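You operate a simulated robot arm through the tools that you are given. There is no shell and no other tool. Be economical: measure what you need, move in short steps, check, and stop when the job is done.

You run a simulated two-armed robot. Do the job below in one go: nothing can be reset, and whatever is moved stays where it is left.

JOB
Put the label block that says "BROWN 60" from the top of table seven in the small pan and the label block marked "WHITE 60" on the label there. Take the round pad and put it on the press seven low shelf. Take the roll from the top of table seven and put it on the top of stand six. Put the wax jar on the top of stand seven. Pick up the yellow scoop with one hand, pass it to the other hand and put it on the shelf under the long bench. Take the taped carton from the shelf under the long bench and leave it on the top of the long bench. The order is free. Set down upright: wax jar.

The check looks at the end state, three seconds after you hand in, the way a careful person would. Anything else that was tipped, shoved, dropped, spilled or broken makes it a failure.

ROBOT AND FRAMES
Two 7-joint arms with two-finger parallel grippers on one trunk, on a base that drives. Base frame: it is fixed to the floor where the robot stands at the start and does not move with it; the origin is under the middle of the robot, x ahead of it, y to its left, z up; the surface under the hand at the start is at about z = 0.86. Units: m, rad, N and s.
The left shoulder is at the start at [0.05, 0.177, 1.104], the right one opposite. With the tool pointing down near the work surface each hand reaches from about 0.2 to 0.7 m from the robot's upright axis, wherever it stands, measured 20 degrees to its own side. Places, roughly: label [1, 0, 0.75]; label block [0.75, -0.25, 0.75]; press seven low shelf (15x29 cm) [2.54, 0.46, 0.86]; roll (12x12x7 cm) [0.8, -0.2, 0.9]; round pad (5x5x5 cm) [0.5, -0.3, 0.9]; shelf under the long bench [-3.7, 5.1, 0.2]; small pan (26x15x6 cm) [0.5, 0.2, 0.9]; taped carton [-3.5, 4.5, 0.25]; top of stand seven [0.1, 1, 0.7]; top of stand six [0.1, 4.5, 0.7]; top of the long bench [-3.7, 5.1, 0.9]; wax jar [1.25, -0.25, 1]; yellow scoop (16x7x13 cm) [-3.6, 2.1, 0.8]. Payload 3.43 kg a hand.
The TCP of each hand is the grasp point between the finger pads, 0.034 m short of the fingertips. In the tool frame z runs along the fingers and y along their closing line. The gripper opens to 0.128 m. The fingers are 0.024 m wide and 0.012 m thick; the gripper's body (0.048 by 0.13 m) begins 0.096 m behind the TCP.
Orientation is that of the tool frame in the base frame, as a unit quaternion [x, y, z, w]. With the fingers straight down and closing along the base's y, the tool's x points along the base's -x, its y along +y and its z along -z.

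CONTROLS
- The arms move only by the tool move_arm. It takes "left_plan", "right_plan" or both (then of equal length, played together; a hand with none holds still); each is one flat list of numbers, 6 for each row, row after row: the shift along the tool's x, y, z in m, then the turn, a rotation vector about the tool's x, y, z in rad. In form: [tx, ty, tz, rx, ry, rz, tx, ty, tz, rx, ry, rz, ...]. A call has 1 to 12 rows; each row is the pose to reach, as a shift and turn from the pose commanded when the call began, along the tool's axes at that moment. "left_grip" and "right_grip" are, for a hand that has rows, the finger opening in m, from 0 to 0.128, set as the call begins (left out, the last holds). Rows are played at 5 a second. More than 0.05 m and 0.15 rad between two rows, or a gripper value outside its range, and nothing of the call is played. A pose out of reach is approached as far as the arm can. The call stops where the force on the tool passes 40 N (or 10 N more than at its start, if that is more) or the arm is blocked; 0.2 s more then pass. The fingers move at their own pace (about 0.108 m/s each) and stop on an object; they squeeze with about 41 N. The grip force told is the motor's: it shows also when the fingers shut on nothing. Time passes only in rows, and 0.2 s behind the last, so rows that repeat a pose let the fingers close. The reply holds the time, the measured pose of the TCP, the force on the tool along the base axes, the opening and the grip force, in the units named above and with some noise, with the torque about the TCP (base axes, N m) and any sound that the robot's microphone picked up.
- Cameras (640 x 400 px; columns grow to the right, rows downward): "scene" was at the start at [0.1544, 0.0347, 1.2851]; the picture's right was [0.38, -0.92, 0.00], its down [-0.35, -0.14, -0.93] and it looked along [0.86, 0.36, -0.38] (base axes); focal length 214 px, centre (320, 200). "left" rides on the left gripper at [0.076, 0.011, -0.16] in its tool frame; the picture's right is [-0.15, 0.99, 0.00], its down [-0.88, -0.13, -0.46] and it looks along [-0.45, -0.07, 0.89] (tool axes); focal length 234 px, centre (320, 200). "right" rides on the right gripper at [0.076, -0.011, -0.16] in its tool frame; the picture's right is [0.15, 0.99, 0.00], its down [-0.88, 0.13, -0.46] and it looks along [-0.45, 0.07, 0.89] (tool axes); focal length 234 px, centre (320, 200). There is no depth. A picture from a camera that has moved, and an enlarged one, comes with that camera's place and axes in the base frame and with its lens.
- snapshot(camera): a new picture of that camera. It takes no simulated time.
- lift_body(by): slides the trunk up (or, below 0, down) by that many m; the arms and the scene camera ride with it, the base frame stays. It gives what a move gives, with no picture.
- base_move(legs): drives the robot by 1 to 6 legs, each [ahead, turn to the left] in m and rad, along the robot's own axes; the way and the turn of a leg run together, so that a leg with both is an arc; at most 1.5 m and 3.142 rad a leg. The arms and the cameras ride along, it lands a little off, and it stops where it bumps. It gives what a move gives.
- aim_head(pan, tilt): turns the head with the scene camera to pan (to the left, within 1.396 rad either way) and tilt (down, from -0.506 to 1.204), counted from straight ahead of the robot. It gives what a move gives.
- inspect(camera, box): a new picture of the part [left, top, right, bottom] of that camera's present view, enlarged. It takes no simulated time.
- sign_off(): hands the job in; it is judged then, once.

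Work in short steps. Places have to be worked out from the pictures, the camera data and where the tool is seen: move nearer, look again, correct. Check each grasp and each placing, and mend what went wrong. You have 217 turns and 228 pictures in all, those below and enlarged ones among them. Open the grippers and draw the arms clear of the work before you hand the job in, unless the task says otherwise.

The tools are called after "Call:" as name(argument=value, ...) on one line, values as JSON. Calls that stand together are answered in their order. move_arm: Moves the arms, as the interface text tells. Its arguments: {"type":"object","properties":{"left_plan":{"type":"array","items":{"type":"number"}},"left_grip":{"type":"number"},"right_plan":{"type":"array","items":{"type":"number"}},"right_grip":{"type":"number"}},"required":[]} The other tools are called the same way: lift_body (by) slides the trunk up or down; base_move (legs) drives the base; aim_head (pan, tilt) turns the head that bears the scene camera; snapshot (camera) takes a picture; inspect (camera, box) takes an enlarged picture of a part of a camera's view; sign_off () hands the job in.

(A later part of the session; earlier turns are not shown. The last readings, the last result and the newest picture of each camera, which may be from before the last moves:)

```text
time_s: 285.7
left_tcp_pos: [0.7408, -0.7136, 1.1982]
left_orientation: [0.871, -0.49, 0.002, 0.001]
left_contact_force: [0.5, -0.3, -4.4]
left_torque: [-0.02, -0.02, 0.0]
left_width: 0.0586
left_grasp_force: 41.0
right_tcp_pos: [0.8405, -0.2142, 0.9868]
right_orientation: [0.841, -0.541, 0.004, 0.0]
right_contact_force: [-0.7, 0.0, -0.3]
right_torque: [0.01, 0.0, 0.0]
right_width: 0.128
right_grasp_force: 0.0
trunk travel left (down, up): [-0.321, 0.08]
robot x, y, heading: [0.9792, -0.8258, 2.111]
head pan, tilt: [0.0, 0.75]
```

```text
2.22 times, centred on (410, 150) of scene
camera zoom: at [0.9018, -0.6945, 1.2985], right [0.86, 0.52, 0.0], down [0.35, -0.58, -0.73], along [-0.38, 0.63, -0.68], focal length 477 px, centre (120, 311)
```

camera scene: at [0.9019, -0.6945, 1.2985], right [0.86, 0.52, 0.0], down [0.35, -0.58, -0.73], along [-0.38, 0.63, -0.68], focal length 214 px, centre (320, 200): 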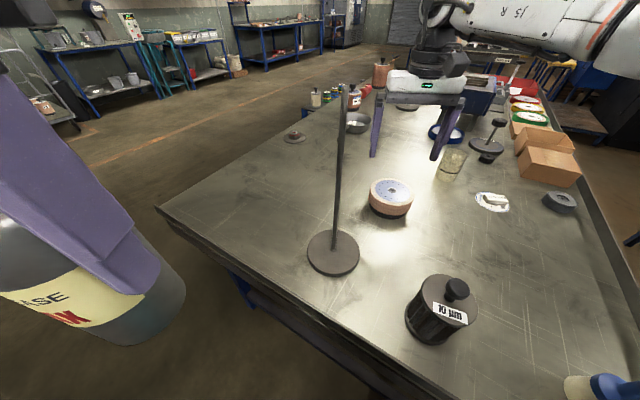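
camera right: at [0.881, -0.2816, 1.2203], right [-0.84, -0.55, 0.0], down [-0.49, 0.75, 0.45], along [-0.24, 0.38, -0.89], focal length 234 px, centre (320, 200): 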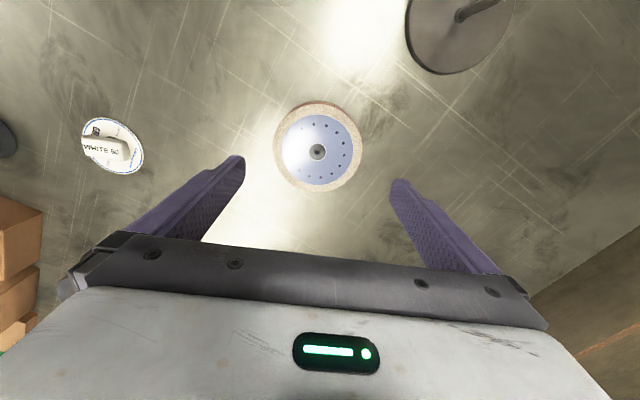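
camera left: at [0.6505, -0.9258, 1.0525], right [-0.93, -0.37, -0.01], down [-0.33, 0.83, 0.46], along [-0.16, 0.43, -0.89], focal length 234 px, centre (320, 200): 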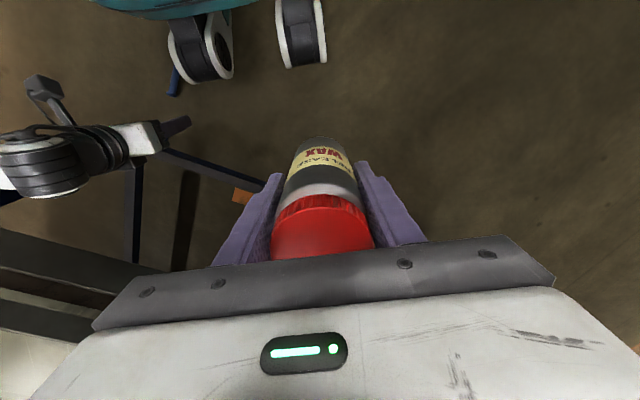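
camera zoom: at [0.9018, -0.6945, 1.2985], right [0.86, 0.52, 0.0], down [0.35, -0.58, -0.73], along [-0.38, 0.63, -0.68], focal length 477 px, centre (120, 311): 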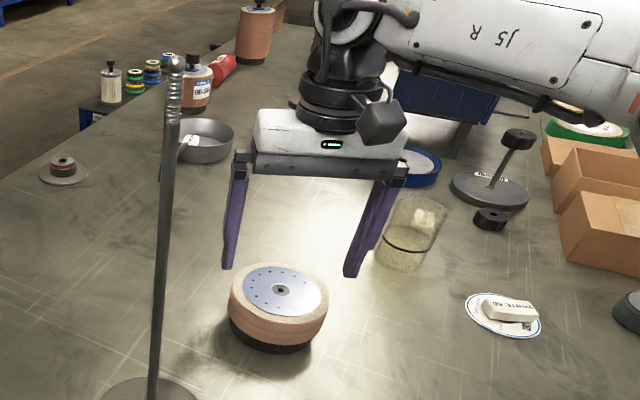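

Centred within about 1 mm; diameter ≈11.2 cm. I descend to TCP z≈0.915 and close.

Call:
move_arm(right_plan=[0, -0.0006, 0.02, 0, 0, 0, 0, -0.0006, 0.045, 0, 0, 0, 0, -0.0006, 0.07, 0, 0, 0, 0, -0.0006, 0.07, 0, 0, 0])

Call:
move_arm(right_plan=[0, 0, 0, 0, 0, 0, 0, 0, 0, 0, 0, 0, 0, 0, 0, 0, 0, 0], right_grip=0.09)

Call:
inspect(camera="right", box=[200, 80, 440, 230])

```text
time_s: 286.7
left_tcp_pos: [0.7404, -0.7142, 1.1976]
left_orientation: [0.871, -0.491, 0.002, 0.0]
left_contact_force: [-0.1, -0.7, -3.0]
left_torque: [-0.05, -0.01, 0.0]
left_width: 0.0588
left_grasp_force: 41.3
right_tcp_pos: [0.8447, -0.2138, 0.9133]
right_orientation: [0.841, -0.54, 0.005, 0.0]
right_contact_force: [0.7, 0.9, -0.1]
right_torque: [0.0, 0.0, 0.02]
right_width: 0.1278
right_grasp_force: 0.1
trunk travel left (down, up): [-0.321, 0.08]
robot x, y, heading: [0.9818, -0.8246, 2.117]
head pan, tilt: [0.0, 0.75]
```

```text
time_s: 287.5
left_tcp_pos: [0.7404, -0.7119, 1.1985]
left_orientation: [0.871, -0.491, 0.002, 0.002]
left_contact_force: [0.0, 0.1, -4.2]
left_torque: [-0.02, -0.02, -0.02]
left_width: 0.0587
left_grasp_force: 41.2
right_tcp_pos: [0.8431, -0.2157, 0.9139]
right_orientation: [0.842, -0.54, 0.005, 0.0]
right_contact_force: [-0.6, -0.5, -1.2]
right_torque: [-0.02, 0.28, 0.02]
right_width: 0.1172
right_grasp_force: 40.2
trunk travel left (down, up): [-0.321, 0.08]
robot x, y, heading: [0.9861, -0.824, 2.115]
head pan, tilt: [0.0, 0.75]
```

```text
2.67 times, centred on (320, 155) of right
camera zoom: at [0.8841, -0.2784, 1.0743], right [-0.84, -0.55, 0.0], down [-0.49, 0.75, 0.45], along [-0.24, 0.38, -0.89], focal length 624 px, centre (320, 320)
```

zoom: 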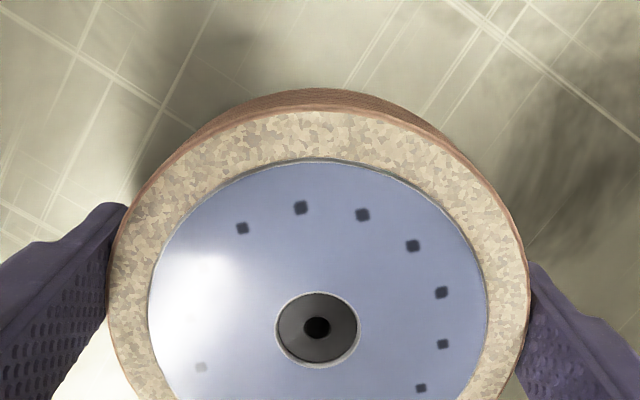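

Roll gripped (11.7 cm). I lift it straight up and bring it back toward the robot, away from the lamp.

Call:
move_arm(right_plan=[0, 0, -0.045, 0, 0, 0, 0, 0, -0.09, 0, 0, 0, 0, 0, -0.135, 0, 0, 0, 0, 0, -0.18, 0, 0, 0, 0, 0, -0.225, 0, 0, 0, 0, 0, -0.26, 0, 0, 0, 0.04, -0.015, -0.265, 0, 0, 0, 0.08, -0.03, -0.27, 0, 0, 0, 0.12, -0.045, -0.27, 0, 0, 0, 0.16, -0.06, -0.27, 0, 0, 0, 0.2, -0.07, -0.27, 0, 0, 0])

Call:
base_move(legs=[[-0.3, 0]])

Call:
snapshot(camera="scene")

```text
time_s: 289.9
left_tcp_pos: [0.7413, -0.7139, 1.1992]
left_orientation: [0.871, -0.491, 0.001, 0.002]
left_contact_force: [0.4, 0.6, -4.2]
left_torque: [-0.07, 0.0, 0.0]
left_width: 0.0585
left_grasp_force: 40.8
right_tcp_pos: [0.9897, -0.3675, 1.1881]
right_orientation: [0.841, -0.54, 0.004, 0.0]
right_contact_force: [0.4, 0.1, -5.5]
right_torque: [-0.05, 0.0, 0.02]
right_width: 0.117
right_grasp_force: 41.0
trunk travel left (down, up): [-0.321, 0.08]
robot x, y, heading: [0.9865, -0.8235, 2.112]
head pan, tilt: [0.0, 0.75]
```

```text
time_s: 291.9
left_tcp_pos: [0.8928, -0.9623, 1.1983]
left_orientation: [0.871, -0.491, 0.002, 0.001]
left_contact_force: [-0.3, -0.4, -4.0]
left_torque: [-0.01, 0.02, 0.0]
left_width: 0.0586
left_grasp_force: 40.9
right_tcp_pos: [1.14, -0.6153, 1.1869]
right_orientation: [0.841, -0.54, 0.003, 0.0]
right_contact_force: [0.3, 0.1, -4.9]
right_torque: [-0.01, 0.02, 0.03]
right_width: 0.1167
right_grasp_force: 41.1
trunk travel left (down, up): [-0.321, 0.08]
robot x, y, heading: [1.1325, -1.0747, 2.11]
head pan, tilt: [0.0, 0.75]
```

```text
94 pictures are left
camera scene: at [1.0533, -0.9438, 1.2986], right [0.86, 0.52, 0.0], down [0.35, -0.58, -0.73], along [-0.38, 0.63, -0.68], focal length 214 px, centre (320, 200)
```

scene: 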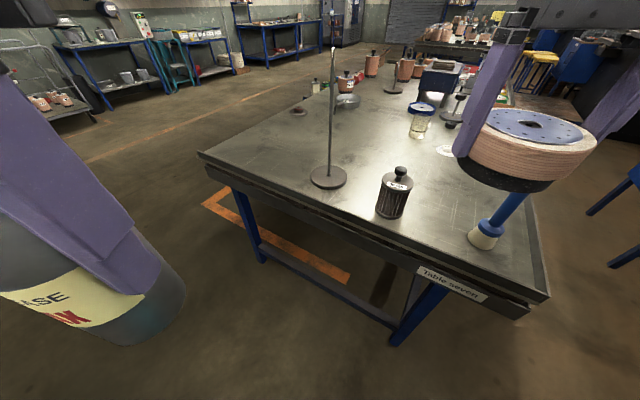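

All undisturbed. Now to stand seven: I drive along the aisle to the front of table seven and look.

Call:
base_move(legs=[[0, 1.03], [1.5, 0], [0, -1.571]])

Call:
aim_head(pan=0, tilt=0.4)

Call:
snapshot(camera="scene")

```text
time_s: 305.9
left_tcp_pos: [-0.5384, -0.837, 1.1984]
left_orientation: [-0.701, 0.713, -0.001, -0.002]
left_contact_force: [-0.1, -0.7, -3.4]
left_torque: [-0.03, 0.02, 0.0]
left_width: 0.0586
left_grasp_force: 41.4
right_tcp_pos: [-0.144, -0.6734, 1.1863]
right_orientation: [-0.66, 0.752, -0.005, -0.001]
right_contact_force: [0.6, -0.4, -5.3]
right_torque: [-0.03, 0.0, -0.01]
right_width: 0.1171
right_grasp_force: 41.3
trunk travel left (down, up): [-0.321, 0.08]
robot x, y, heading: [-0.3953, -1.0594, 1.56]
head pan, tilt: [0.0, 0.75]
```

```text
time_s: 306.7
left_tcp_pos: [-0.5386, -0.8375, 1.1987]
left_orientation: [-0.701, 0.713, -0.001, -0.003]
left_contact_force: [0.8, 0.0, -4.0]
left_torque: [-0.03, 0.0, -0.02]
left_width: 0.0585
left_grasp_force: 41.0
right_tcp_pos: [-0.1459, -0.6745, 1.1862]
right_orientation: [-0.659, 0.752, -0.005, -0.001]
right_contact_force: [-0.4, -0.3, -5.8]
right_torque: [-0.02, 0.03, 0.0]
right_width: 0.1171
right_grasp_force: 41.3
trunk travel left (down, up): [-0.321, 0.08]
robot x, y, heading: [-0.3952, -1.0584, 1.553]
head pan, tilt: [0.0, 0.4]
```

```text
93 pictures are left
camera scene: at [-0.3922, -0.8973, 1.3295], right [1.0, -0.02, 0.0], down [-0.01, -0.39, -0.92], along [0.01, 0.92, -0.39], focal length 214 px, centre (320, 200)
```

scene: 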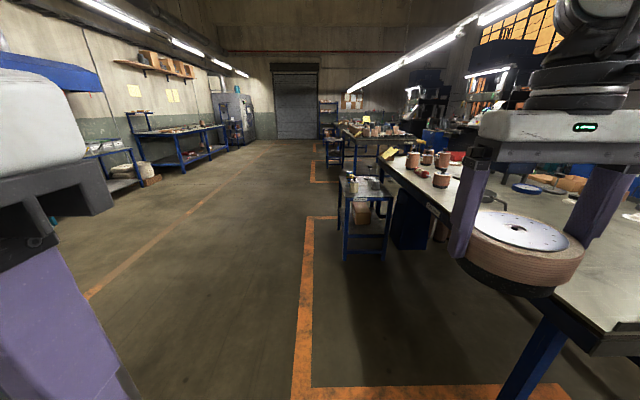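

Path is free. I drive up beside stand seven and face it.

Call:
base_move(legs=[[1.5, 0.02], [0.38, 0], [0, -1.57]])

Call:
aim_head(pan=0.1, tilt=0.8)

Call:
snapshot(camera="scene")

```text
time_s: 315.2
left_tcp_pos: [-0.5008, 0.8002, 1.1979]
left_orientation: [-0.695, 0.719, -0.001, -0.004]
left_contact_force: [1.0, -1.0, -4.6]
left_torque: [0.01, 0.06, 0.03]
left_width: 0.0589
left_grasp_force: 40.3
right_tcp_pos: [-0.1034, 0.9539, 1.1848]
right_orientation: [-0.652, 0.759, -0.005, -0.002]
right_contact_force: [1.2, -0.2, -4.6]
right_torque: [0.03, 0.05, 0.04]
right_width: 0.1169
right_grasp_force: 41.1
trunk travel left (down, up): [-0.321, 0.08]
robot x, y, heading: [-0.3686, 0.5775, 1.529]
head pan, tilt: [0.0, 0.4]
stopped in leg 2: the robot was blocked; the commanded pose is now the measured one
```

```text
time_s: 316.1
left_tcp_pos: [-0.502, 0.8028, 1.1975]
left_orientation: [-0.696, 0.718, -0.003, -0.004]
left_contact_force: [0.6, -0.4, -3.3]
left_torque: [-0.05, 0.0, 0.03]
left_width: 0.0587
left_grasp_force: 41.3
right_tcp_pos: [-0.1049, 0.9553, 1.1866]
right_orientation: [-0.652, 0.758, -0.005, -0.001]
right_contact_force: [1.2, -0.3, -6.0]
right_torque: [-0.05, -0.03, -0.02]
right_width: 0.117
right_grasp_force: 41.7
trunk travel left (down, up): [-0.321, 0.08]
robot x, y, heading: [-0.3728, 0.5763, 1.53]
head pan, tilt: [0.099, 0.799]
```

```text
92 pictures are left
camera scene: at [-0.3716, 0.7249, 1.2945], right [1.0, 0.06, 0.0], down [0.04, -0.72, -0.7], along [-0.04, 0.7, -0.72], focal length 214 px, centre (320, 200)
```

scene: 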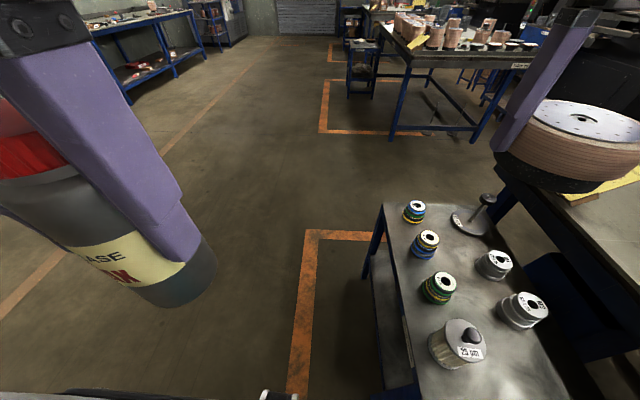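

The wheel touched the stand's foot and stopped; nothing on the stand moved. I back off, go west and face the stand from (−0.64,0.95).

Call:
base_move(legs=[[-0.1, 0], [0, 0.62], [0.5, 0], [0, -2.15]])

Call:
aim_head(pan=0.0, tilt=0.85)

Call:
snapshot(camera="scene")

```text
time_s: 326.7
left_tcp_pos: [-0.4414, 1.0528, 1.1973]
left_orientation: [-0.018, 1.0, 0.001, -0.004]
left_contact_force: [0.2, 0.6, -4.5]
left_torque: [-0.05, 0.01, -0.01]
left_width: 0.0584
left_grasp_force: 40.8
right_tcp_pos: [-0.2618, 0.668, 1.186]
right_orientation: [0.041, 0.999, -0.003, -0.004]
right_contact_force: [0.7, -0.4, -5.4]
right_torque: [0.01, 0.04, -0.01]
right_width: 0.1172
right_grasp_force: 40.7
trunk travel left (down, up): [-0.321, 0.08]
robot x, y, heading: [-0.6605, 0.9033, 0.028]
head pan, tilt: [0.099, 0.799]
```

```text
time_s: 327.3
left_tcp_pos: [-0.4418, 1.0528, 1.1966]
left_orientation: [-0.019, 1.0, 0.001, -0.004]
left_contact_force: [-1.0, -0.4, -5.1]
left_torque: [0.01, 0.06, -0.01]
left_width: 0.0585
left_grasp_force: 40.9
right_tcp_pos: [-0.2614, 0.6684, 1.1854]
right_orientation: [0.041, 0.999, -0.003, -0.005]
right_contact_force: [-0.1, -0.5, -5.5]
right_torque: [0.0, 0.05, 0.03]
right_width: 0.1168
right_grasp_force: 41.2
trunk travel left (down, up): [-0.321, 0.08]
robot x, y, heading: [-0.6596, 0.9054, 0.029]
head pan, tilt: [0.0, 0.85]
```

```text
91 pictures are left
camera scene: at [-0.5114, 0.9071, 1.2905], right [0.03, -1.0, 0.0], down [-0.75, -0.02, -0.66], along [0.66, 0.02, -0.75], focal length 214 px, centre (320, 200)
```

scene: 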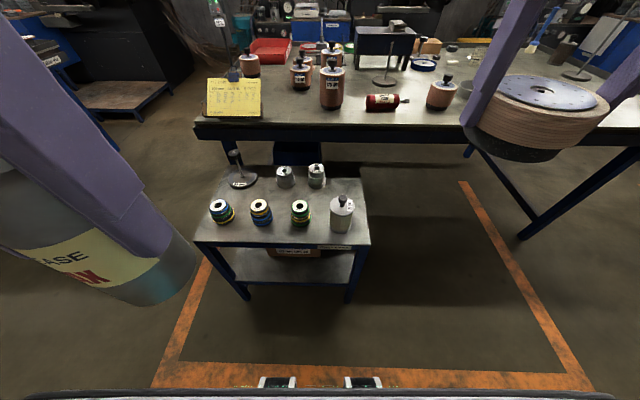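

I zoom on the stand top to choose a free spot.

Call:
inspect(camera="scene", box=[180, 130, 390, 260])

```text
3.05 times, centred on (285, 195) of scene
camera zoom: at [-0.5114, 0.9071, 1.2905], right [0.03, -1.0, 0.0], down [-0.75, -0.02, -0.66], along [0.66, 0.02, -0.75], focal length 654 px, centre (427, 215)
```

zoom: 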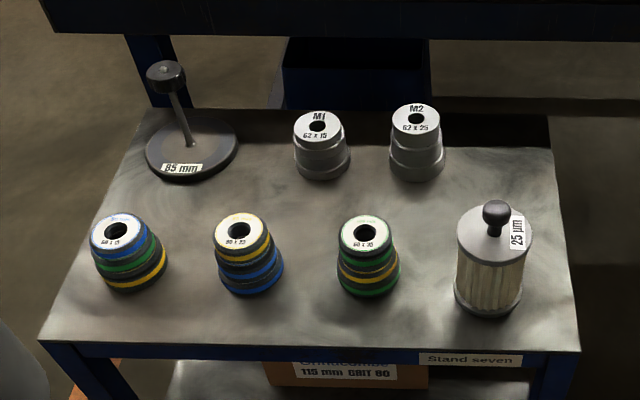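

Free spot on stand seven: right-back area around (0.075,0.825), between M2 and the 25 µm can. I move closer and turn slightly right so the left arm can reach it.

Call:
base_move(legs=[[0.2, 0], [0, -0.4]])

Call:
aim_head(pan=0.25, tilt=0.85)

Call:
inspect(camera="scene", box=[170, 80, 470, 280])

```text
time_s: 330.1
left_tcp_pos: [-0.1957, 0.9601, 1.1963]
left_orientation: [0.182, 0.983, 0.002, -0.004]
left_contact_force: [0.4, -0.3, -4.7]
left_torque: [0.05, 0.02, -0.03]
left_width: 0.0587
left_grasp_force: 41.4
right_tcp_pos: [-0.1804, 0.5354, 1.1856]
right_orientation: [0.241, 0.971, -0.003, -0.006]
right_contact_force: [-0.1, 0.8, -5.7]
right_torque: [0.04, 0.05, 0.02]
right_width: 0.1167
right_grasp_force: 41.0
trunk travel left (down, up): [-0.321, 0.08]
robot x, y, heading: [-0.4553, 0.9131, -0.378]
head pan, tilt: [0.0, 0.85]
```

```text
time_s: 330.9
left_tcp_pos: [-0.1957, 0.9607, 1.1966]
left_orientation: [0.181, 0.983, 0.001, -0.005]
left_contact_force: [-0.2, 0.2, -4.3]
left_torque: [0.01, 0.04, -0.04]
left_width: 0.0584
left_grasp_force: 40.8
right_tcp_pos: [-0.1801, 0.5354, 1.1855]
right_orientation: [0.24, 0.971, -0.002, -0.005]
right_contact_force: [0.7, -0.7, -6.1]
right_torque: [0.04, 0.01, 0.03]
right_width: 0.117
right_grasp_force: 40.9
trunk travel left (down, up): [-0.321, 0.08]
robot x, y, heading: [-0.4512, 0.9082, -0.378]
head pan, tilt: [0.25, 0.85]
```

```text
2.00 times, centred on (320, 180) of scene
camera zoom: at [-0.3115, 0.872, 1.2904], right [-0.13, -0.99, 0.0], down [-0.75, 0.1, -0.66], along [0.65, -0.08, -0.75], focal length 429 px, centre (320, 240)
```

zoom: 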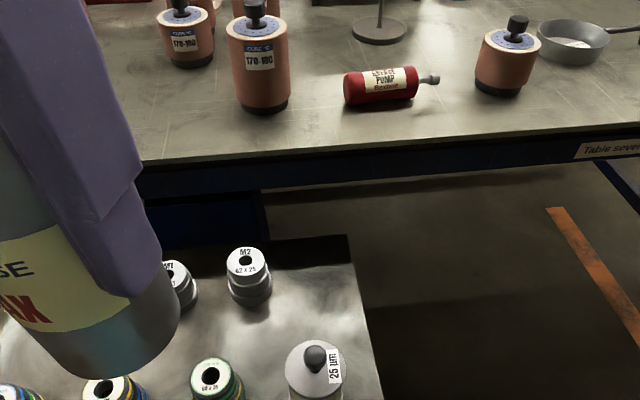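

I move the jar over (0.078,0.825).

Call:
move_arm(left_plan=[-0.043, -0.004, 0, 0, 0, 0, -0.087, -0.008, 0, 0, 0, 0, -0.13, -0.012, 0, 0, 0, 0, -0.174, -0.016, 0, 0, 0, 0, -0.217, -0.02, 0, 0, 0, 0, -0.26, -0.0245, 0, 0, 0, 0, -0.304, -0.0286, 0, 0, 0, 0, -0.304, -0.0286, 0.04, 0, 0, 0, -0.304, -0.0286, 0.08, 0, 0, 0])

Call:
inspect(camera="scene", box=[170, 100, 470, 300])

Call:
snapshot(camera="left")

```text
time_s: 332.9
left_tcp_pos: [0.0775, 0.8257, 1.1116]
left_orientation: [0.182, 0.983, 0.001, -0.004]
left_contact_force: [0.2, -0.5, -4.9]
left_torque: [0.01, 0.05, -0.02]
left_width: 0.0586
left_grasp_force: 40.7
right_tcp_pos: [-0.1792, 0.535, 1.1849]
right_orientation: [0.24, 0.971, -0.002, -0.006]
right_contact_force: [0.4, -0.8, -6.7]
right_torque: [0.06, 0.07, -0.01]
right_width: 0.1166
right_grasp_force: 41.2
trunk travel left (down, up): [-0.321, 0.08]
robot x, y, heading: [-0.4525, 0.9127, -0.375]
head pan, tilt: [0.25, 0.85]
```

```text
2.00 times, centred on (320, 200) of scene
camera zoom: at [-0.3109, 0.8717, 1.2904], right [-0.13, -0.99, 0.0], down [-0.75, 0.1, -0.66], along [0.65, -0.08, -0.75], focal length 429 px, centre (320, 200)
```

zoom: 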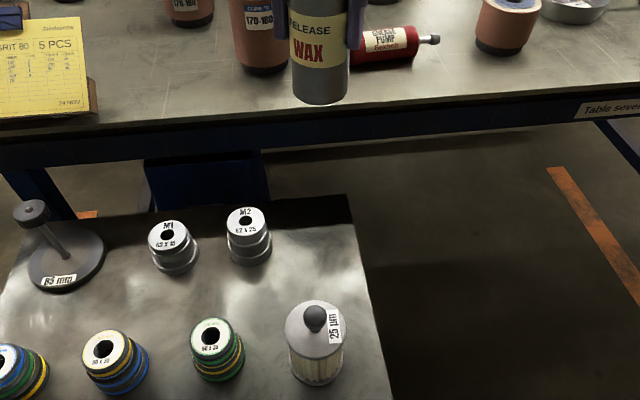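

```text
87 pictures are left
camera left: at [0.0125, 0.861, 1.2735], right [0.49, 0.87, 0.0], down [0.78, -0.44, 0.45], along [0.39, -0.22, -0.89], focal length 234 px, centre (320, 200)
```

left: 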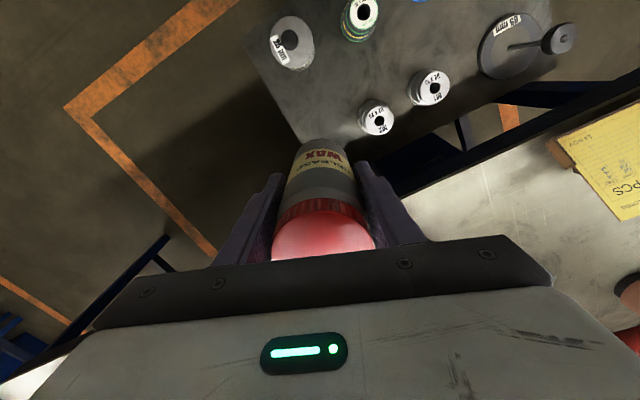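

Recomputed: the stand top is at z≈0.675 and its right edge at y≈0.76. I shift the jar to (0.06,0.838) and lower it to z≈0.80.

Call:
move_arm(left_plan=[0.0206, 0.005, 0.02, 0, 0, 0, 0.0206, 0.005, 0.065, 0, 0, 0, 0.0206, 0.005, 0.11, 0, 0, 0, 0.0206, 0.005, 0.155, 0, 0, 0, 0.0206, 0.005, 0.2, 0, 0, 0, 0.0206, 0.005, 0.245, 0, 0, 0, 0.0206, 0.005, 0.29, 0, 0, 0, 0.0206, 0.005, 0.305, 0, 0, 0, 0.0206, 0.005, 0.305, 0, 0, 0])

Call:
inspect(camera="scene", box=[170, 130, 470, 330])

Call:
snapshot(camera="left")

```text
time_s: 334.9
left_tcp_pos: [0.0566, 0.8375, 0.8089]
left_orientation: [0.181, 0.983, 0.002, -0.004]
left_contact_force: [-0.2, 0.2, -3.6]
left_torque: [-0.01, 0.03, -0.01]
left_width: 0.0585
left_grasp_force: 41.2
right_tcp_pos: [-0.1814, 0.536, 1.1862]
right_orientation: [0.24, 0.971, -0.002, -0.006]
right_contact_force: [-0.1, -0.5, -6.2]
right_torque: [0.01, 0.04, 0.03]
right_width: 0.1169
right_grasp_force: 41.1
trunk travel left (down, up): [-0.321, 0.08]
robot x, y, heading: [-0.4529, 0.9104, -0.378]
head pan, tilt: [0.25, 0.85]
```

```text
2.00 times, centred on (320, 230) of scene
camera zoom: at [-0.3113, 0.872, 1.2904], right [-0.13, -0.99, 0.0], down [-0.75, 0.1, -0.66], along [0.65, -0.08, -0.75], focal length 429 px, centre (320, 140)
```

zoom: 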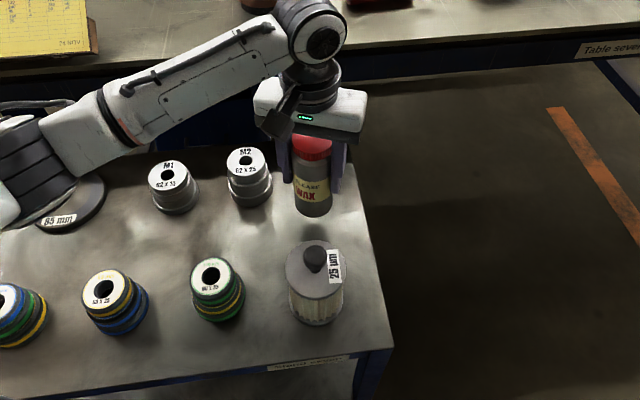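

```text
85 pictures are left
camera left: at [-0.0093, 0.8741, 0.9688], right [0.49, 0.87, 0.0], down [0.78, -0.44, 0.45], along [0.39, -0.22, -0.89], focal length 234 px, centre (320, 200)
```

left: 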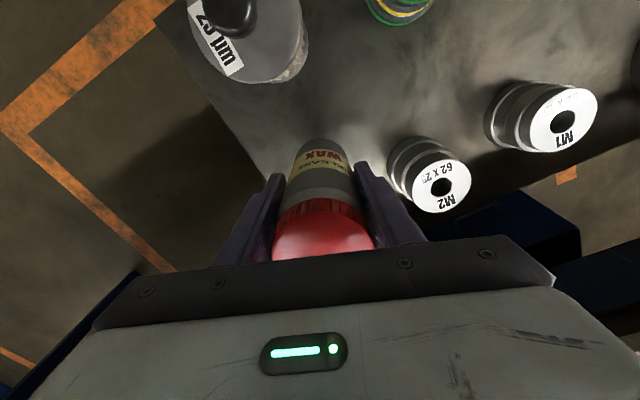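

Jar is ~4 cm above the stand, clear of M2 and can. I lower slowly until contact.

Call:
move_arm(left_plan=[0, 0, 0.01, 0, 0, 0, 0, 0, 0.018, 0, 0, 0, 0, 0, 0.024, 0, 0, 0, 0, 0, 0.029, 0, 0, 0, 0, 0, 0.033, 0, 0, 0, 0, 0, 0.033, 0, 0, 0])

Call:
inspect(camera="scene", box=[270, 180, 390, 290])

```text
time_s: 336.3
left_tcp_pos: [0.0577, 0.8379, 0.7739]
left_orientation: [0.182, 0.983, 0.002, -0.006]
left_contact_force: [0.3, -0.5, -4.4]
left_torque: [0.02, 0.05, -0.01]
left_width: 0.0586
left_grasp_force: 41.3
right_tcp_pos: [-0.1787, 0.5363, 1.1852]
right_orientation: [0.241, 0.971, -0.003, -0.006]
right_contact_force: [0.7, 0.1, -5.6]
right_torque: [0.04, 0.03, 0.0]
right_width: 0.1167
right_grasp_force: 41.4
trunk travel left (down, up): [-0.321, 0.08]
robot x, y, heading: [-0.453, 0.9079, -0.378]
head pan, tilt: [0.25, 0.85]
```

```text
3.64 times, centred on (330, 235) of scene
camera zoom: at [-0.3113, 0.872, 1.2904], right [-0.13, -0.99, 0.0], down [-0.75, 0.1, -0.66], along [0.65, -0.08, -0.75], focal length 780 px, centre (284, 73)
```

zoom: 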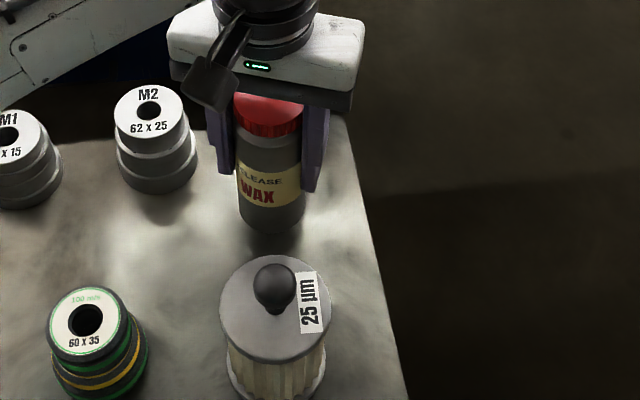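

Still a little above. I go on in 3 mm steps.

Call:
move_arm(left_plan=[0, 0, 0.004, 0, 0, 0, 0, 0, 0.007, 0, 0, 0, 0, 0, 0.01, 0, 0, 0, 0, 0, 0.013, 0, 0, 0, 0, 0, 0.013, 0, 0, 0])

```text
time_s: 337.5
left_tcp_pos: [0.0567, 0.8402, 0.7616]
left_orientation: [0.181, 0.983, 0.003, -0.005]
left_contact_force: [0.2, -0.5, -4.3]
left_torque: [0.02, 0.02, 0.0]
left_width: 0.0585
left_grasp_force: 41.3
right_tcp_pos: [-0.1806, 0.5359, 1.1854]
right_orientation: [0.24, 0.971, -0.002, -0.007]
right_contact_force: [-0.2, 0.0, -6.1]
right_torque: [0.02, 0.02, -0.02]
right_width: 0.1166
right_grasp_force: 41.5
trunk travel left (down, up): [-0.321, 0.08]
robot x, y, heading: [-0.4567, 0.9052, -0.377]
head pan, tilt: [0.25, 0.85]
```

Call:
move_arm(left_plan=[0, 0, 0.003, 0, 0, 0, 0, 0, 0.006, 0, 0, 0, 0, 0, 0.009, 0, 0, 0, 0, 0, 0.012, 0, 0, 0, 0, 0, 0.012, 0, 0, 0])

Call:
inspect(camera="scene", box=[270, 180, 390, 290])

```text
time_s: 338.7
left_tcp_pos: [0.0561, 0.8387, 0.7535]
left_orientation: [0.181, 0.983, 0.001, -0.004]
left_contact_force: [-3.1, 1.6, 6.1]
left_torque: [-0.03, -0.16, 0.0]
left_width: 0.0584
left_grasp_force: 41.7
right_tcp_pos: [-0.1812, 0.5361, 1.185]
right_orientation: [0.24, 0.971, -0.002, -0.005]
right_contact_force: [-0.1, 1.0, -5.6]
right_torque: [0.01, 0.05, -0.01]
right_width: 0.1169
right_grasp_force: 41.3
trunk travel left (down, up): [-0.321, 0.08]
robot x, y, heading: [-0.4571, 0.9068, -0.381]
head pan, tilt: [0.25, 0.85]
```

```text
3.64 times, centred on (330, 235) of scene
camera zoom: at [-0.3125, 0.8723, 1.2908], right [-0.13, -0.99, 0.0], down [-0.74, 0.1, -0.66], along [0.66, -0.08, -0.75], focal length 780 px, centre (284, 73)
```

zoom: 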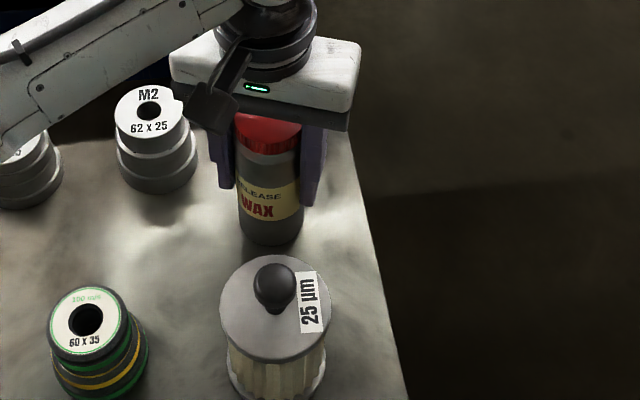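

Contact made; the jar stands. I open to 0.075 and rise straight up.

Call:
move_arm(left_plan=[0, 0, -0.003, 0, 0, 0, 0, 0, -0.003, 0, 0, 0])

Call:
move_arm(left_plan=[0, 0, 0, 0, 0, 0, 0, 0, 0, 0, 0, 0, 0, 0, -0.04, 0, 0, 0, 0, 0, -0.085, 0, 0, 0, 0, 0, -0.13, 0, 0, 0, 0, 0, -0.175, 0, 0, 0, 0, 0, -0.22, 0, 0, 0, 0, 0, -0.265, 0, 0, 0, 0, 0, -0.31, 0, 0, 0, 0, 0, -0.35, 0, 0, 0], left_grip=0.075)

Call:
inspect(camera="scene", box=[170, 130, 470, 330])

```text
time_s: 339.3
left_tcp_pos: [0.0564, 0.84, 0.7545]
left_orientation: [0.182, 0.983, 0.002, -0.005]
left_contact_force: [1.0, 0.5, -4.9]
left_torque: [0.0, 0.04, 0.02]
left_width: 0.0587
left_grasp_force: 40.8
right_tcp_pos: [-0.1799, 0.5356, 1.1846]
right_orientation: [0.24, 0.971, -0.001, -0.006]
right_contact_force: [-0.4, 0.5, -5.7]
right_torque: [0.04, 0.05, 0.0]
right_width: 0.117
right_grasp_force: 40.7
trunk travel left (down, up): [-0.321, 0.08]
robot x, y, heading: [-0.454, 0.9066, -0.374]
head pan, tilt: [0.25, 0.85]
```

```text
time_s: 341.5
left_tcp_pos: [0.0615, 0.841, 1.1044]
left_orientation: [0.181, 0.983, 0.001, -0.004]
left_contact_force: [-0.1, 0.5, -0.2]
left_torque: [0.02, 0.0, -0.02]
left_width: 0.0751
left_grasp_force: 0.0
right_tcp_pos: [-0.1807, 0.5359, 1.1853]
right_orientation: [0.241, 0.97, -0.002, -0.005]
right_contact_force: [-0.2, -0.2, -4.7]
right_torque: [0.04, 0.04, 0.02]
right_width: 0.117
right_grasp_force: 40.8
trunk travel left (down, up): [-0.321, 0.08]
robot x, y, heading: [-0.4512, 0.9085, -0.377]
head pan, tilt: [0.25, 0.85]
```

```text
2.00 times, centred on (320, 230) of scene
camera zoom: at [-0.3121, 0.8721, 1.2905], right [-0.13, -0.99, 0.0], down [-0.74, 0.1, -0.66], along [0.65, -0.08, -0.75], focal length 429 px, centre (320, 140)
```

zoom: 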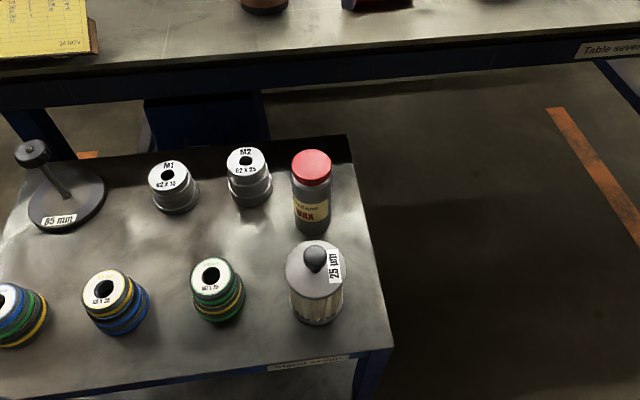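

The wax jar stands upright on stand seven. I tuck the left hand and drive to stand six.

Call:
move_arm(left_plan=[0.045, 0.005, -0.01, 0, 0, 0, 0.09, 0.01, -0.02, 0, 0, 0, 0.135, 0.015, -0.03, 0, 0, 0, 0.18, 0.02, -0.04, 0, 0, 0, 0.225, 0.025, -0.05, 0, 0, 0, 0.26, 0.03, -0.06, 0, 0, 0])

Call:
base_move(legs=[[-0.22, 0], [0, 1.948], [1.5, 0], [1.5, 0]])

Call:
aim_head(pan=-0.5, tilt=0.6)

Call:
snapshot(camera="scene")

```text
time_s: 342.9
left_tcp_pos: [-0.171, 0.9591, 1.1692]
left_orientation: [0.181, 0.983, 0.002, -0.004]
left_contact_force: [0.1, -0.3, 0.5]
left_torque: [0.01, -0.03, 0.05]
left_width: 0.075
left_grasp_force: 0.0
right_tcp_pos: [-0.1811, 0.5361, 1.1859]
right_orientation: [0.24, 0.971, -0.003, -0.006]
right_contact_force: [-0.4, 0.3, -5.4]
right_torque: [0.01, 0.01, 0.0]
right_width: 0.1166
right_grasp_force: 40.7
trunk travel left (down, up): [-0.321, 0.08]
robot x, y, heading: [-0.4508, 0.9076, -0.376]
head pan, tilt: [0.25, 0.85]
```

```text
time_s: 363.7
left_tcp_pos: [-0.8148, 4.3099, 1.1683]
left_orientation: [-0.704, 0.71, -0.002, -0.004]
left_contact_force: [0.1, -0.6, 0.1]
left_torque: [-0.04, -0.02, -0.04]
left_width: 0.075
left_grasp_force: 0.1
right_tcp_pos: [-0.414, 4.4465, 1.1861]
right_orientation: [-0.661, 0.751, -0.006, -0.002]
right_contact_force: [-1.1, 0.3, -5.7]
right_torque: [-0.03, 0.03, -0.01]
right_width: 0.1167
right_grasp_force: 40.8
trunk travel left (down, up): [-0.321, 0.08]
robot x, y, heading: [-0.6686, 4.0593, 1.55]
head pan, tilt: [0.25, 0.85]
```

```text
time_s: 364.8
left_tcp_pos: [-0.815, 4.3087, 1.1693]
left_orientation: [-0.704, 0.71, -0.002, -0.003]
left_contact_force: [0.1, 0.9, -0.2]
left_torque: [0.02, -0.02, -0.01]
left_width: 0.075
left_grasp_force: 0.1
right_tcp_pos: [-0.4144, 4.4471, 1.1847]
right_orientation: [-0.66, 0.751, -0.007, -0.002]
right_contact_force: [0.4, 0.0, -5.0]
right_torque: [-0.06, -0.02, 0.01]
right_width: 0.1164
right_grasp_force: 40.9
trunk travel left (down, up): [-0.321, 0.08]
robot x, y, heading: [-0.6697, 4.0616, 1.549]
head pan, tilt: [-0.499, 0.6]
```

```text
81 pictures are left
camera scene: at [-0.6247, 4.2066, 1.3113], right [0.87, -0.5, 0.0], down [-0.28, -0.49, -0.82], along [0.41, 0.72, -0.57], focal length 214 px, centre (320, 200)
```

scene: 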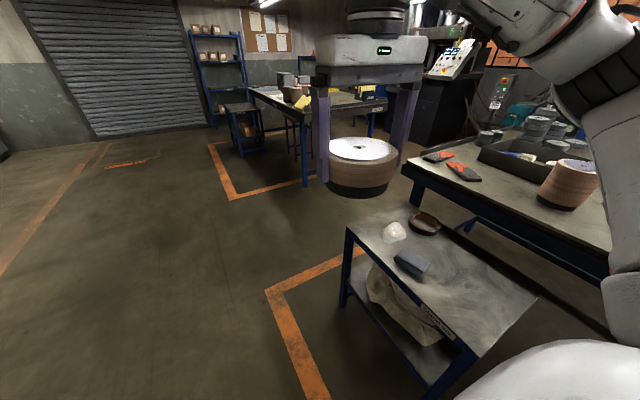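

Stand six: top x −0.16…0.18, y 4.20…4.73; free area at its right half around (0.0,4.33). I drive on 0.45 m, face it and come near.

Call:
base_move(legs=[[0.45, 0], [0, -1.55], [0.08, 0]])

Call:
aim_head(pan=-0.15, tilt=0.85)

Call:
inspect(camera="scene", box=[170, 80, 470, 280])

```text
time_s: 371.9
left_tcp_pos: [-0.3332, 4.6458, 1.1689]
left_orientation: [0.002, 1.0, 0.001, -0.006]
left_contact_force: [1.1, 0.7, -0.3]
left_torque: [0.0, 0.05, 0.02]
left_width: 0.0751
left_grasp_force: 0.0
right_tcp_pos: [-0.1925, 4.2458, 1.1844]
right_orientation: [0.061, 0.998, -0.003, -0.005]
right_contact_force: [-0.3, 0.0, -5.1]
right_torque: [0.01, 0.1, -0.01]
right_width: 0.1168
right_grasp_force: 40.8
trunk travel left (down, up): [-0.321, 0.08]
robot x, y, heading: [-0.5796, 4.4968, -0.016]
head pan, tilt: [-0.499, 0.6]
```

```text
time_s: 372.8
left_tcp_pos: [-0.3353, 4.6458, 1.1688]
left_orientation: [0.002, 1.0, 0.001, -0.005]
left_contact_force: [0.4, 0.7, 0.2]
left_torque: [0.04, -0.01, -0.02]
left_width: 0.0752
left_grasp_force: 0.0
right_tcp_pos: [-0.1944, 4.2458, 1.1854]
right_orientation: [0.061, 0.998, -0.002, -0.005]
right_contact_force: [0.0, 0.0, -5.7]
right_torque: [-0.01, 0.04, 0.04]
right_width: 0.1168
right_grasp_force: 40.8
trunk travel left (down, up): [-0.321, 0.08]
robot x, y, heading: [-0.5801, 4.4972, -0.017]
head pan, tilt: [-0.15, 0.85]
```

```text
2.00 times, centred on (320, 180) of scene
camera zoom: at [-0.4348, 4.4836, 1.2905], right [-0.16, -0.99, 0.0], down [-0.74, 0.12, -0.66], along [0.65, -0.11, -0.75], focal length 429 px, centre (320, 240)
```

zoom: 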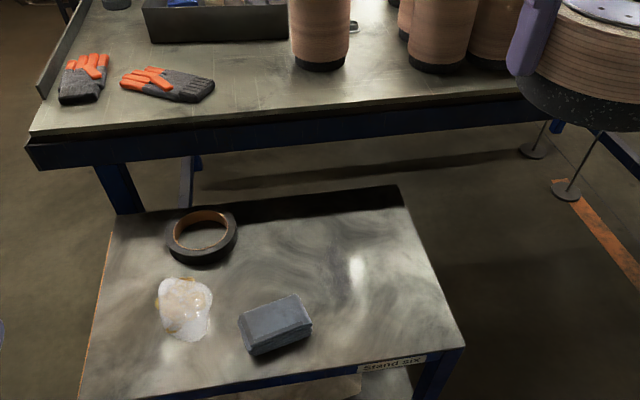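

Stand six confirmed; spot (0.04,4.31) is free. I carry the roll over it and start down.

Call:
move_arm(right_plan=[-0.037, 0.015, 0, 0, 0, 0, -0.075, 0.031, 0, 0, 0, 0, -0.112, 0.046, 0, 0, 0, 0, -0.15, 0.061, 0, 0, 0, 0, -0.187, 0.077, 0, 0, 0, 0, -0.2245, 0.092, 0, 0, 0, 0, -0.2245, 0.092, 0.045, 0, 0, 0, -0.2245, 0.092, 0.09, 0, 0, 0, -0.2245, 0.092, 0.135, 0, 0, 0, -0.2245, 0.092, 0.18, 0, 0, 0, -0.2245, 0.092, 0.225, 0, 0, 0, -0.2245, 0.092, 0.27, 0, 0, 0])

Call:
inspect(camera="scene", box=[170, 80, 470, 280])

```text
time_s: 375.4
left_tcp_pos: [-0.334, 4.6458, 1.1678]
left_orientation: [0.002, 1.0, 0.001, -0.005]
left_contact_force: [0.2, 0.2, 0.0]
left_torque: [0.02, 0.01, 0.03]
left_width: 0.0752
left_grasp_force: 0.2
right_tcp_pos: [0.0347, 4.3109, 0.9122]
right_orientation: [0.061, 0.998, -0.002, -0.005]
right_contact_force: [0.6, 0.4, -5.1]
right_torque: [0.01, 0.05, -0.02]
right_width: 0.1166
right_grasp_force: 40.9
right hand out of reach, approached as far as the arm can: row 6, 7
trunk travel left (down, up): [-0.321, 0.08]
robot x, y, heading: [-0.5787, 4.5002, -0.009]
head pan, tilt: [-0.15, 0.85]
```

```text
2.00 times, centred on (320, 180) of scene
camera zoom: at [-0.4341, 4.4831, 1.2904], right [-0.16, -0.99, 0.0], down [-0.74, 0.12, -0.66], along [0.65, -0.11, -0.75], focal length 429 px, centre (320, 240)
```

zoom: 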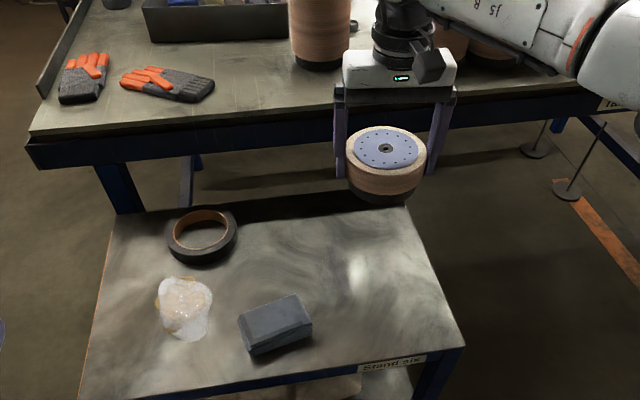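

Good. Down to just above the top (TCP 0.725).

Call:
move_arm(right_plan=[0, 0, 0.045, 0, 0, 0, 0, 0, 0.09, 0, 0, 0, 0, 0, 0.135, 0, 0, 0, 0, 0, 0.165, 0, 0, 0, 0, 0, 0.18, 0, 0, 0, 0, 0, 0.185, 0, 0, 0, 0, 0, 0.185, 0, 0, 0])

Call:
inspect(camera="scene", box=[170, 100, 470, 300])

```text
time_s: 377.0
left_tcp_pos: [-0.334, 4.6469, 1.1687]
left_orientation: [0.002, 1.0, 0.0, -0.004]
left_contact_force: [0.0, 0.3, 0.4]
left_torque: [0.02, 0.01, 0.0]
left_width: 0.0749
left_grasp_force: 0.1
right_tcp_pos: [0.0346, 4.3085, 0.7274]
right_orientation: [0.061, 0.998, -0.004, -0.005]
right_contact_force: [-0.7, 0.5, -5.0]
right_torque: [0.03, 0.02, 0.04]
right_width: 0.1167
right_grasp_force: 41.1
trunk travel left (down, up): [-0.321, 0.08]
robot x, y, heading: [-0.5834, 4.4973, -0.008]
head pan, tilt: [-0.15, 0.85]
```

```text
2.00 times, centred on (320, 200) of scene
camera zoom: at [-0.4347, 4.4837, 1.2904], right [-0.16, -0.99, 0.0], down [-0.74, 0.12, -0.66], along [0.65, -0.11, -0.75], focal length 429 px, centre (320, 200)
```

zoom: 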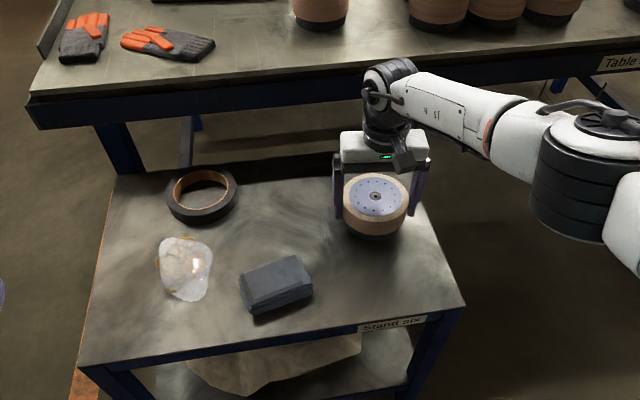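

Lowering in 3 mm steps until contact.

Call:
move_arm(right_plan=[0, 0, 0.004, 0, 0, 0, 0, 0, 0.008, 0, 0, 0, 0, 0, 0.011, 0, 0, 0, 0, 0, 0.014, 0, 0, 0, 0, 0, 0.017, 0, 0, 0, 0, 0, 0.017, 0, 0, 0])

```text
time_s: 378.4
left_tcp_pos: [-0.3367, 4.6462, 1.1691]
left_orientation: [0.002, 1.0, 0.001, -0.003]
left_contact_force: [-0.8, 0.3, 0.5]
left_torque: [-0.05, 0.01, -0.01]
left_width: 0.0749
left_grasp_force: 0.1
right_tcp_pos: [0.035, 4.309, 0.7152]
right_orientation: [0.062, 0.998, -0.004, -0.001]
right_contact_force: [-7.0, -4.1, 24.1]
right_torque: [1.24, -0.32, 0.23]
right_width: 0.1167
right_grasp_force: 40.9
trunk travel left (down, up): [-0.321, 0.08]
robot x, y, heading: [-0.5827, 4.503, -0.007]
head pan, tilt: [-0.15, 0.85]
```

Contact. I relieve the pressure, open fully, and rise.

Call:
move_arm(right_plan=[0, 0, -0.004, 0, 0, 0, 0, 0, -0.004, 0, 0, 0])

Call:
move_arm(right_plan=[0, 0, 0, 0, 0, 0, 0, 0, 0, 0, 0, 0, 0, 0, -0.03, 0, 0, 0, 0, 0, -0.07, 0, 0, 0, 0, 0, -0.115, 0, 0, 0, 0, 0, -0.16, 0, 0, 0, 0, 0, -0.205, 0, 0, 0, 0, 0, -0.25, 0, 0, 0, 0.03, 0, -0.285, 0, 0, 0, 0.07, 0, -0.31, 0, 0, 0], right_grip=0.128)

Call:
inspect(camera="scene", box=[170, 100, 470, 300])

```text
time_s: 379.0
left_tcp_pos: [-0.3357, 4.6462, 1.1686]
left_orientation: [0.002, 1.0, 0.001, -0.003]
left_contact_force: [0.1, 0.1, 0.4]
left_torque: [0.01, 0.0, 0.02]
left_width: 0.075
left_grasp_force: 0.0
right_tcp_pos: [0.0356, 4.3079, 0.7155]
right_orientation: [0.062, 0.998, -0.003, -0.004]
right_contact_force: [2.3, -1.6, 8.0]
right_torque: [0.32, -0.71, -0.11]
right_width: 0.1166
right_grasp_force: 40.8
trunk travel left (down, up): [-0.321, 0.08]
robot x, y, heading: [-0.5808, 4.5005, -0.013]
head pan, tilt: [-0.15, 0.85]
```

```text
time_s: 381.2
left_tcp_pos: [-0.3363, 4.6448, 1.169]
left_orientation: [0.001, 1.0, 0.001, -0.005]
left_contact_force: [0.2, -0.1, 0.1]
left_torque: [-0.02, -0.01, 0.01]
left_width: 0.0747
left_grasp_force: 0.1
right_tcp_pos: [-0.0291, 4.3163, 1.0246]
right_orientation: [0.061, 0.998, -0.003, -0.004]
right_contact_force: [-1.4, 0.4, 0.9]
right_torque: [-0.01, 0.02, 0.03]
right_width: 0.1279
right_grasp_force: 0.0
trunk travel left (down, up): [-0.321, 0.08]
robot x, y, heading: [-0.5861, 4.5002, -0.017]
head pan, tilt: [-0.15, 0.85]
```

```text
2.00 times, centred on (320, 200) of scene
camera zoom: at [-0.4358, 4.4837, 1.2906], right [-0.16, -0.99, 0.0], down [-0.74, 0.12, -0.66], along [0.65, -0.11, -0.75], focal length 429 px, centre (320, 200)
```

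zoom: 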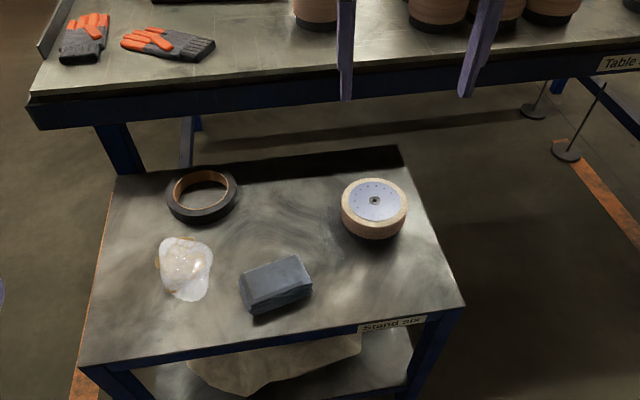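

The roll is on stand six. I tuck the right hand and drive west toward the long bench side.

Call:
move_arm(right_plan=[0.045, 0, -0.02, 0, 0, 0, 0.09, 0, -0.04, 0, 0, 0, 0.135, 0, -0.06, 0, 0, 0, 0.18, 0, -0.08, 0, 0, 0])

Call:
base_move(legs=[[-0.25, 0], [0, 3.1], [1.3, 0]])

Call:
aim_head(pan=0.3, tilt=0.4)

Call:
snapshot(camera="scene")

Call:
aim_head(pan=-0.5, tilt=0.4)

Call:
snapshot(camera="scene")

```text
time_s: 382.2
left_tcp_pos: [-0.3343, 4.6453, 1.1683]
left_orientation: [0.002, 1.0, 0.001, -0.003]
left_contact_force: [0.1, -0.5, -0.2]
left_torque: [0.01, 0.03, 0.01]
left_width: 0.075
left_grasp_force: 0.0
right_tcp_pos: [-0.2065, 4.3397, 1.1079]
right_orientation: [0.061, 0.998, -0.003, -0.005]
right_contact_force: [-0.5, -0.3, -0.3]
right_torque: [0.01, 0.0, 0.01]
right_width: 0.1278
right_grasp_force: 0.1
trunk travel left (down, up): [-0.321, 0.08]
robot x, y, heading: [-0.5783, 4.4992, -0.011]
head pan, tilt: [-0.15, 0.85]
```

```text
time_s: 397.6
left_tcp_pos: [-2.3833, 4.378, 1.1683]
left_orientation: [1.0, -0.007, 0.005, 0.001]
left_contact_force: [-0.1, 0.1, 0.5]
left_torque: [0.01, 0.01, -0.03]
left_width: 0.0751
left_grasp_force: 0.0
right_tcp_pos: [-2.5097, 4.6853, 1.1067]
right_orientation: [0.998, -0.067, 0.006, -0.003]
right_contact_force: [0.4, 0.0, -0.1]
right_torque: [0.01, -0.03, 0.0]
right_width: 0.1278
right_grasp_force: 0.2
trunk travel left (down, up): [-0.321, 0.08]
robot x, y, heading: [-2.1372, 4.5226, 3.115]
head pan, tilt: [-0.15, 0.85]
```

```text
time_s: 398.5
left_tcp_pos: [-2.3834, 4.3776, 1.1685]
left_orientation: [1.0, -0.006, 0.004, 0.002]
left_contact_force: [-0.4, 0.0, -1.1]
left_torque: [0.0, 0.05, -0.02]
left_width: 0.075
left_grasp_force: 0.1
right_tcp_pos: [-2.5086, 4.6853, 1.1071]
right_orientation: [0.998, -0.067, 0.005, -0.003]
right_contact_force: [-0.4, -0.3, 0.5]
right_torque: [0.04, -0.02, -0.04]
right_width: 0.1281
right_grasp_force: 0.0
trunk travel left (down, up): [-0.321, 0.08]
robot x, y, heading: [-2.1337, 4.5216, 3.115]
head pan, tilt: [0.3, 0.4]
```

```text
76 pictures are left
camera scene: at [-2.2954, 4.4982, 1.3296], right [-0.27, 0.96, 0.0], down [0.38, 0.11, -0.92], along [-0.89, -0.25, -0.39], focal length 214 px, centre (320, 200)
```

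scene: 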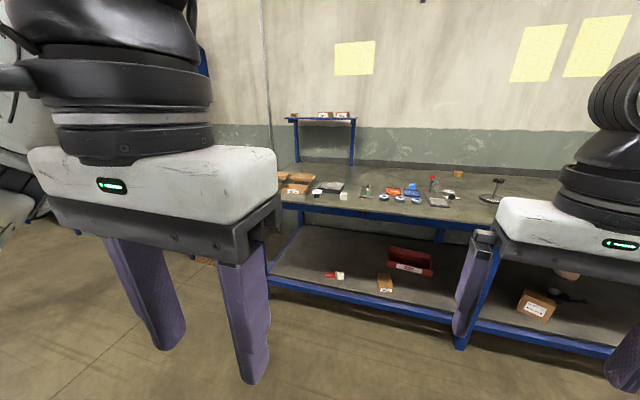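

```text
time_s: 399.6
left_tcp_pos: [-2.3832, 4.3784, 1.1679]
left_orientation: [1.0, -0.008, 0.005, 0.001]
left_contact_force: [1.0, 0.1, 0.7]
left_torque: [0.01, 0.01, 0.03]
left_width: 0.075
left_grasp_force: 0.0
right_tcp_pos: [-2.5098, 4.6853, 1.1069]
right_orientation: [0.998, -0.068, 0.005, -0.003]
right_contact_force: [0.1, 0.1, -0.8]
right_torque: [0.0, 0.0, 0.02]
right_width: 0.128
right_grasp_force: 0.1
trunk travel left (down, up): [-0.321, 0.08]
robot x, y, heading: [-2.1339, 4.5239, 3.116]
head pan, tilt: [-0.499, 0.4]
```

```text
75 pictures are left
camera scene: at [-2.2864, 4.5696, 1.3297], right [0.5, 0.87, 0.0], down [0.34, -0.19, -0.92], along [-0.8, 0.46, -0.39], focal length 214 px, centre (320, 200)
```

scene: 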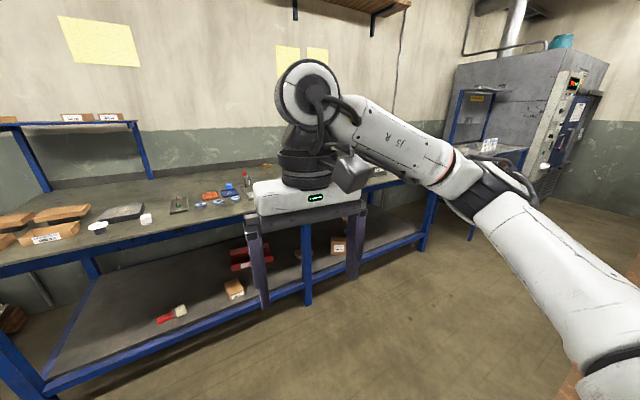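

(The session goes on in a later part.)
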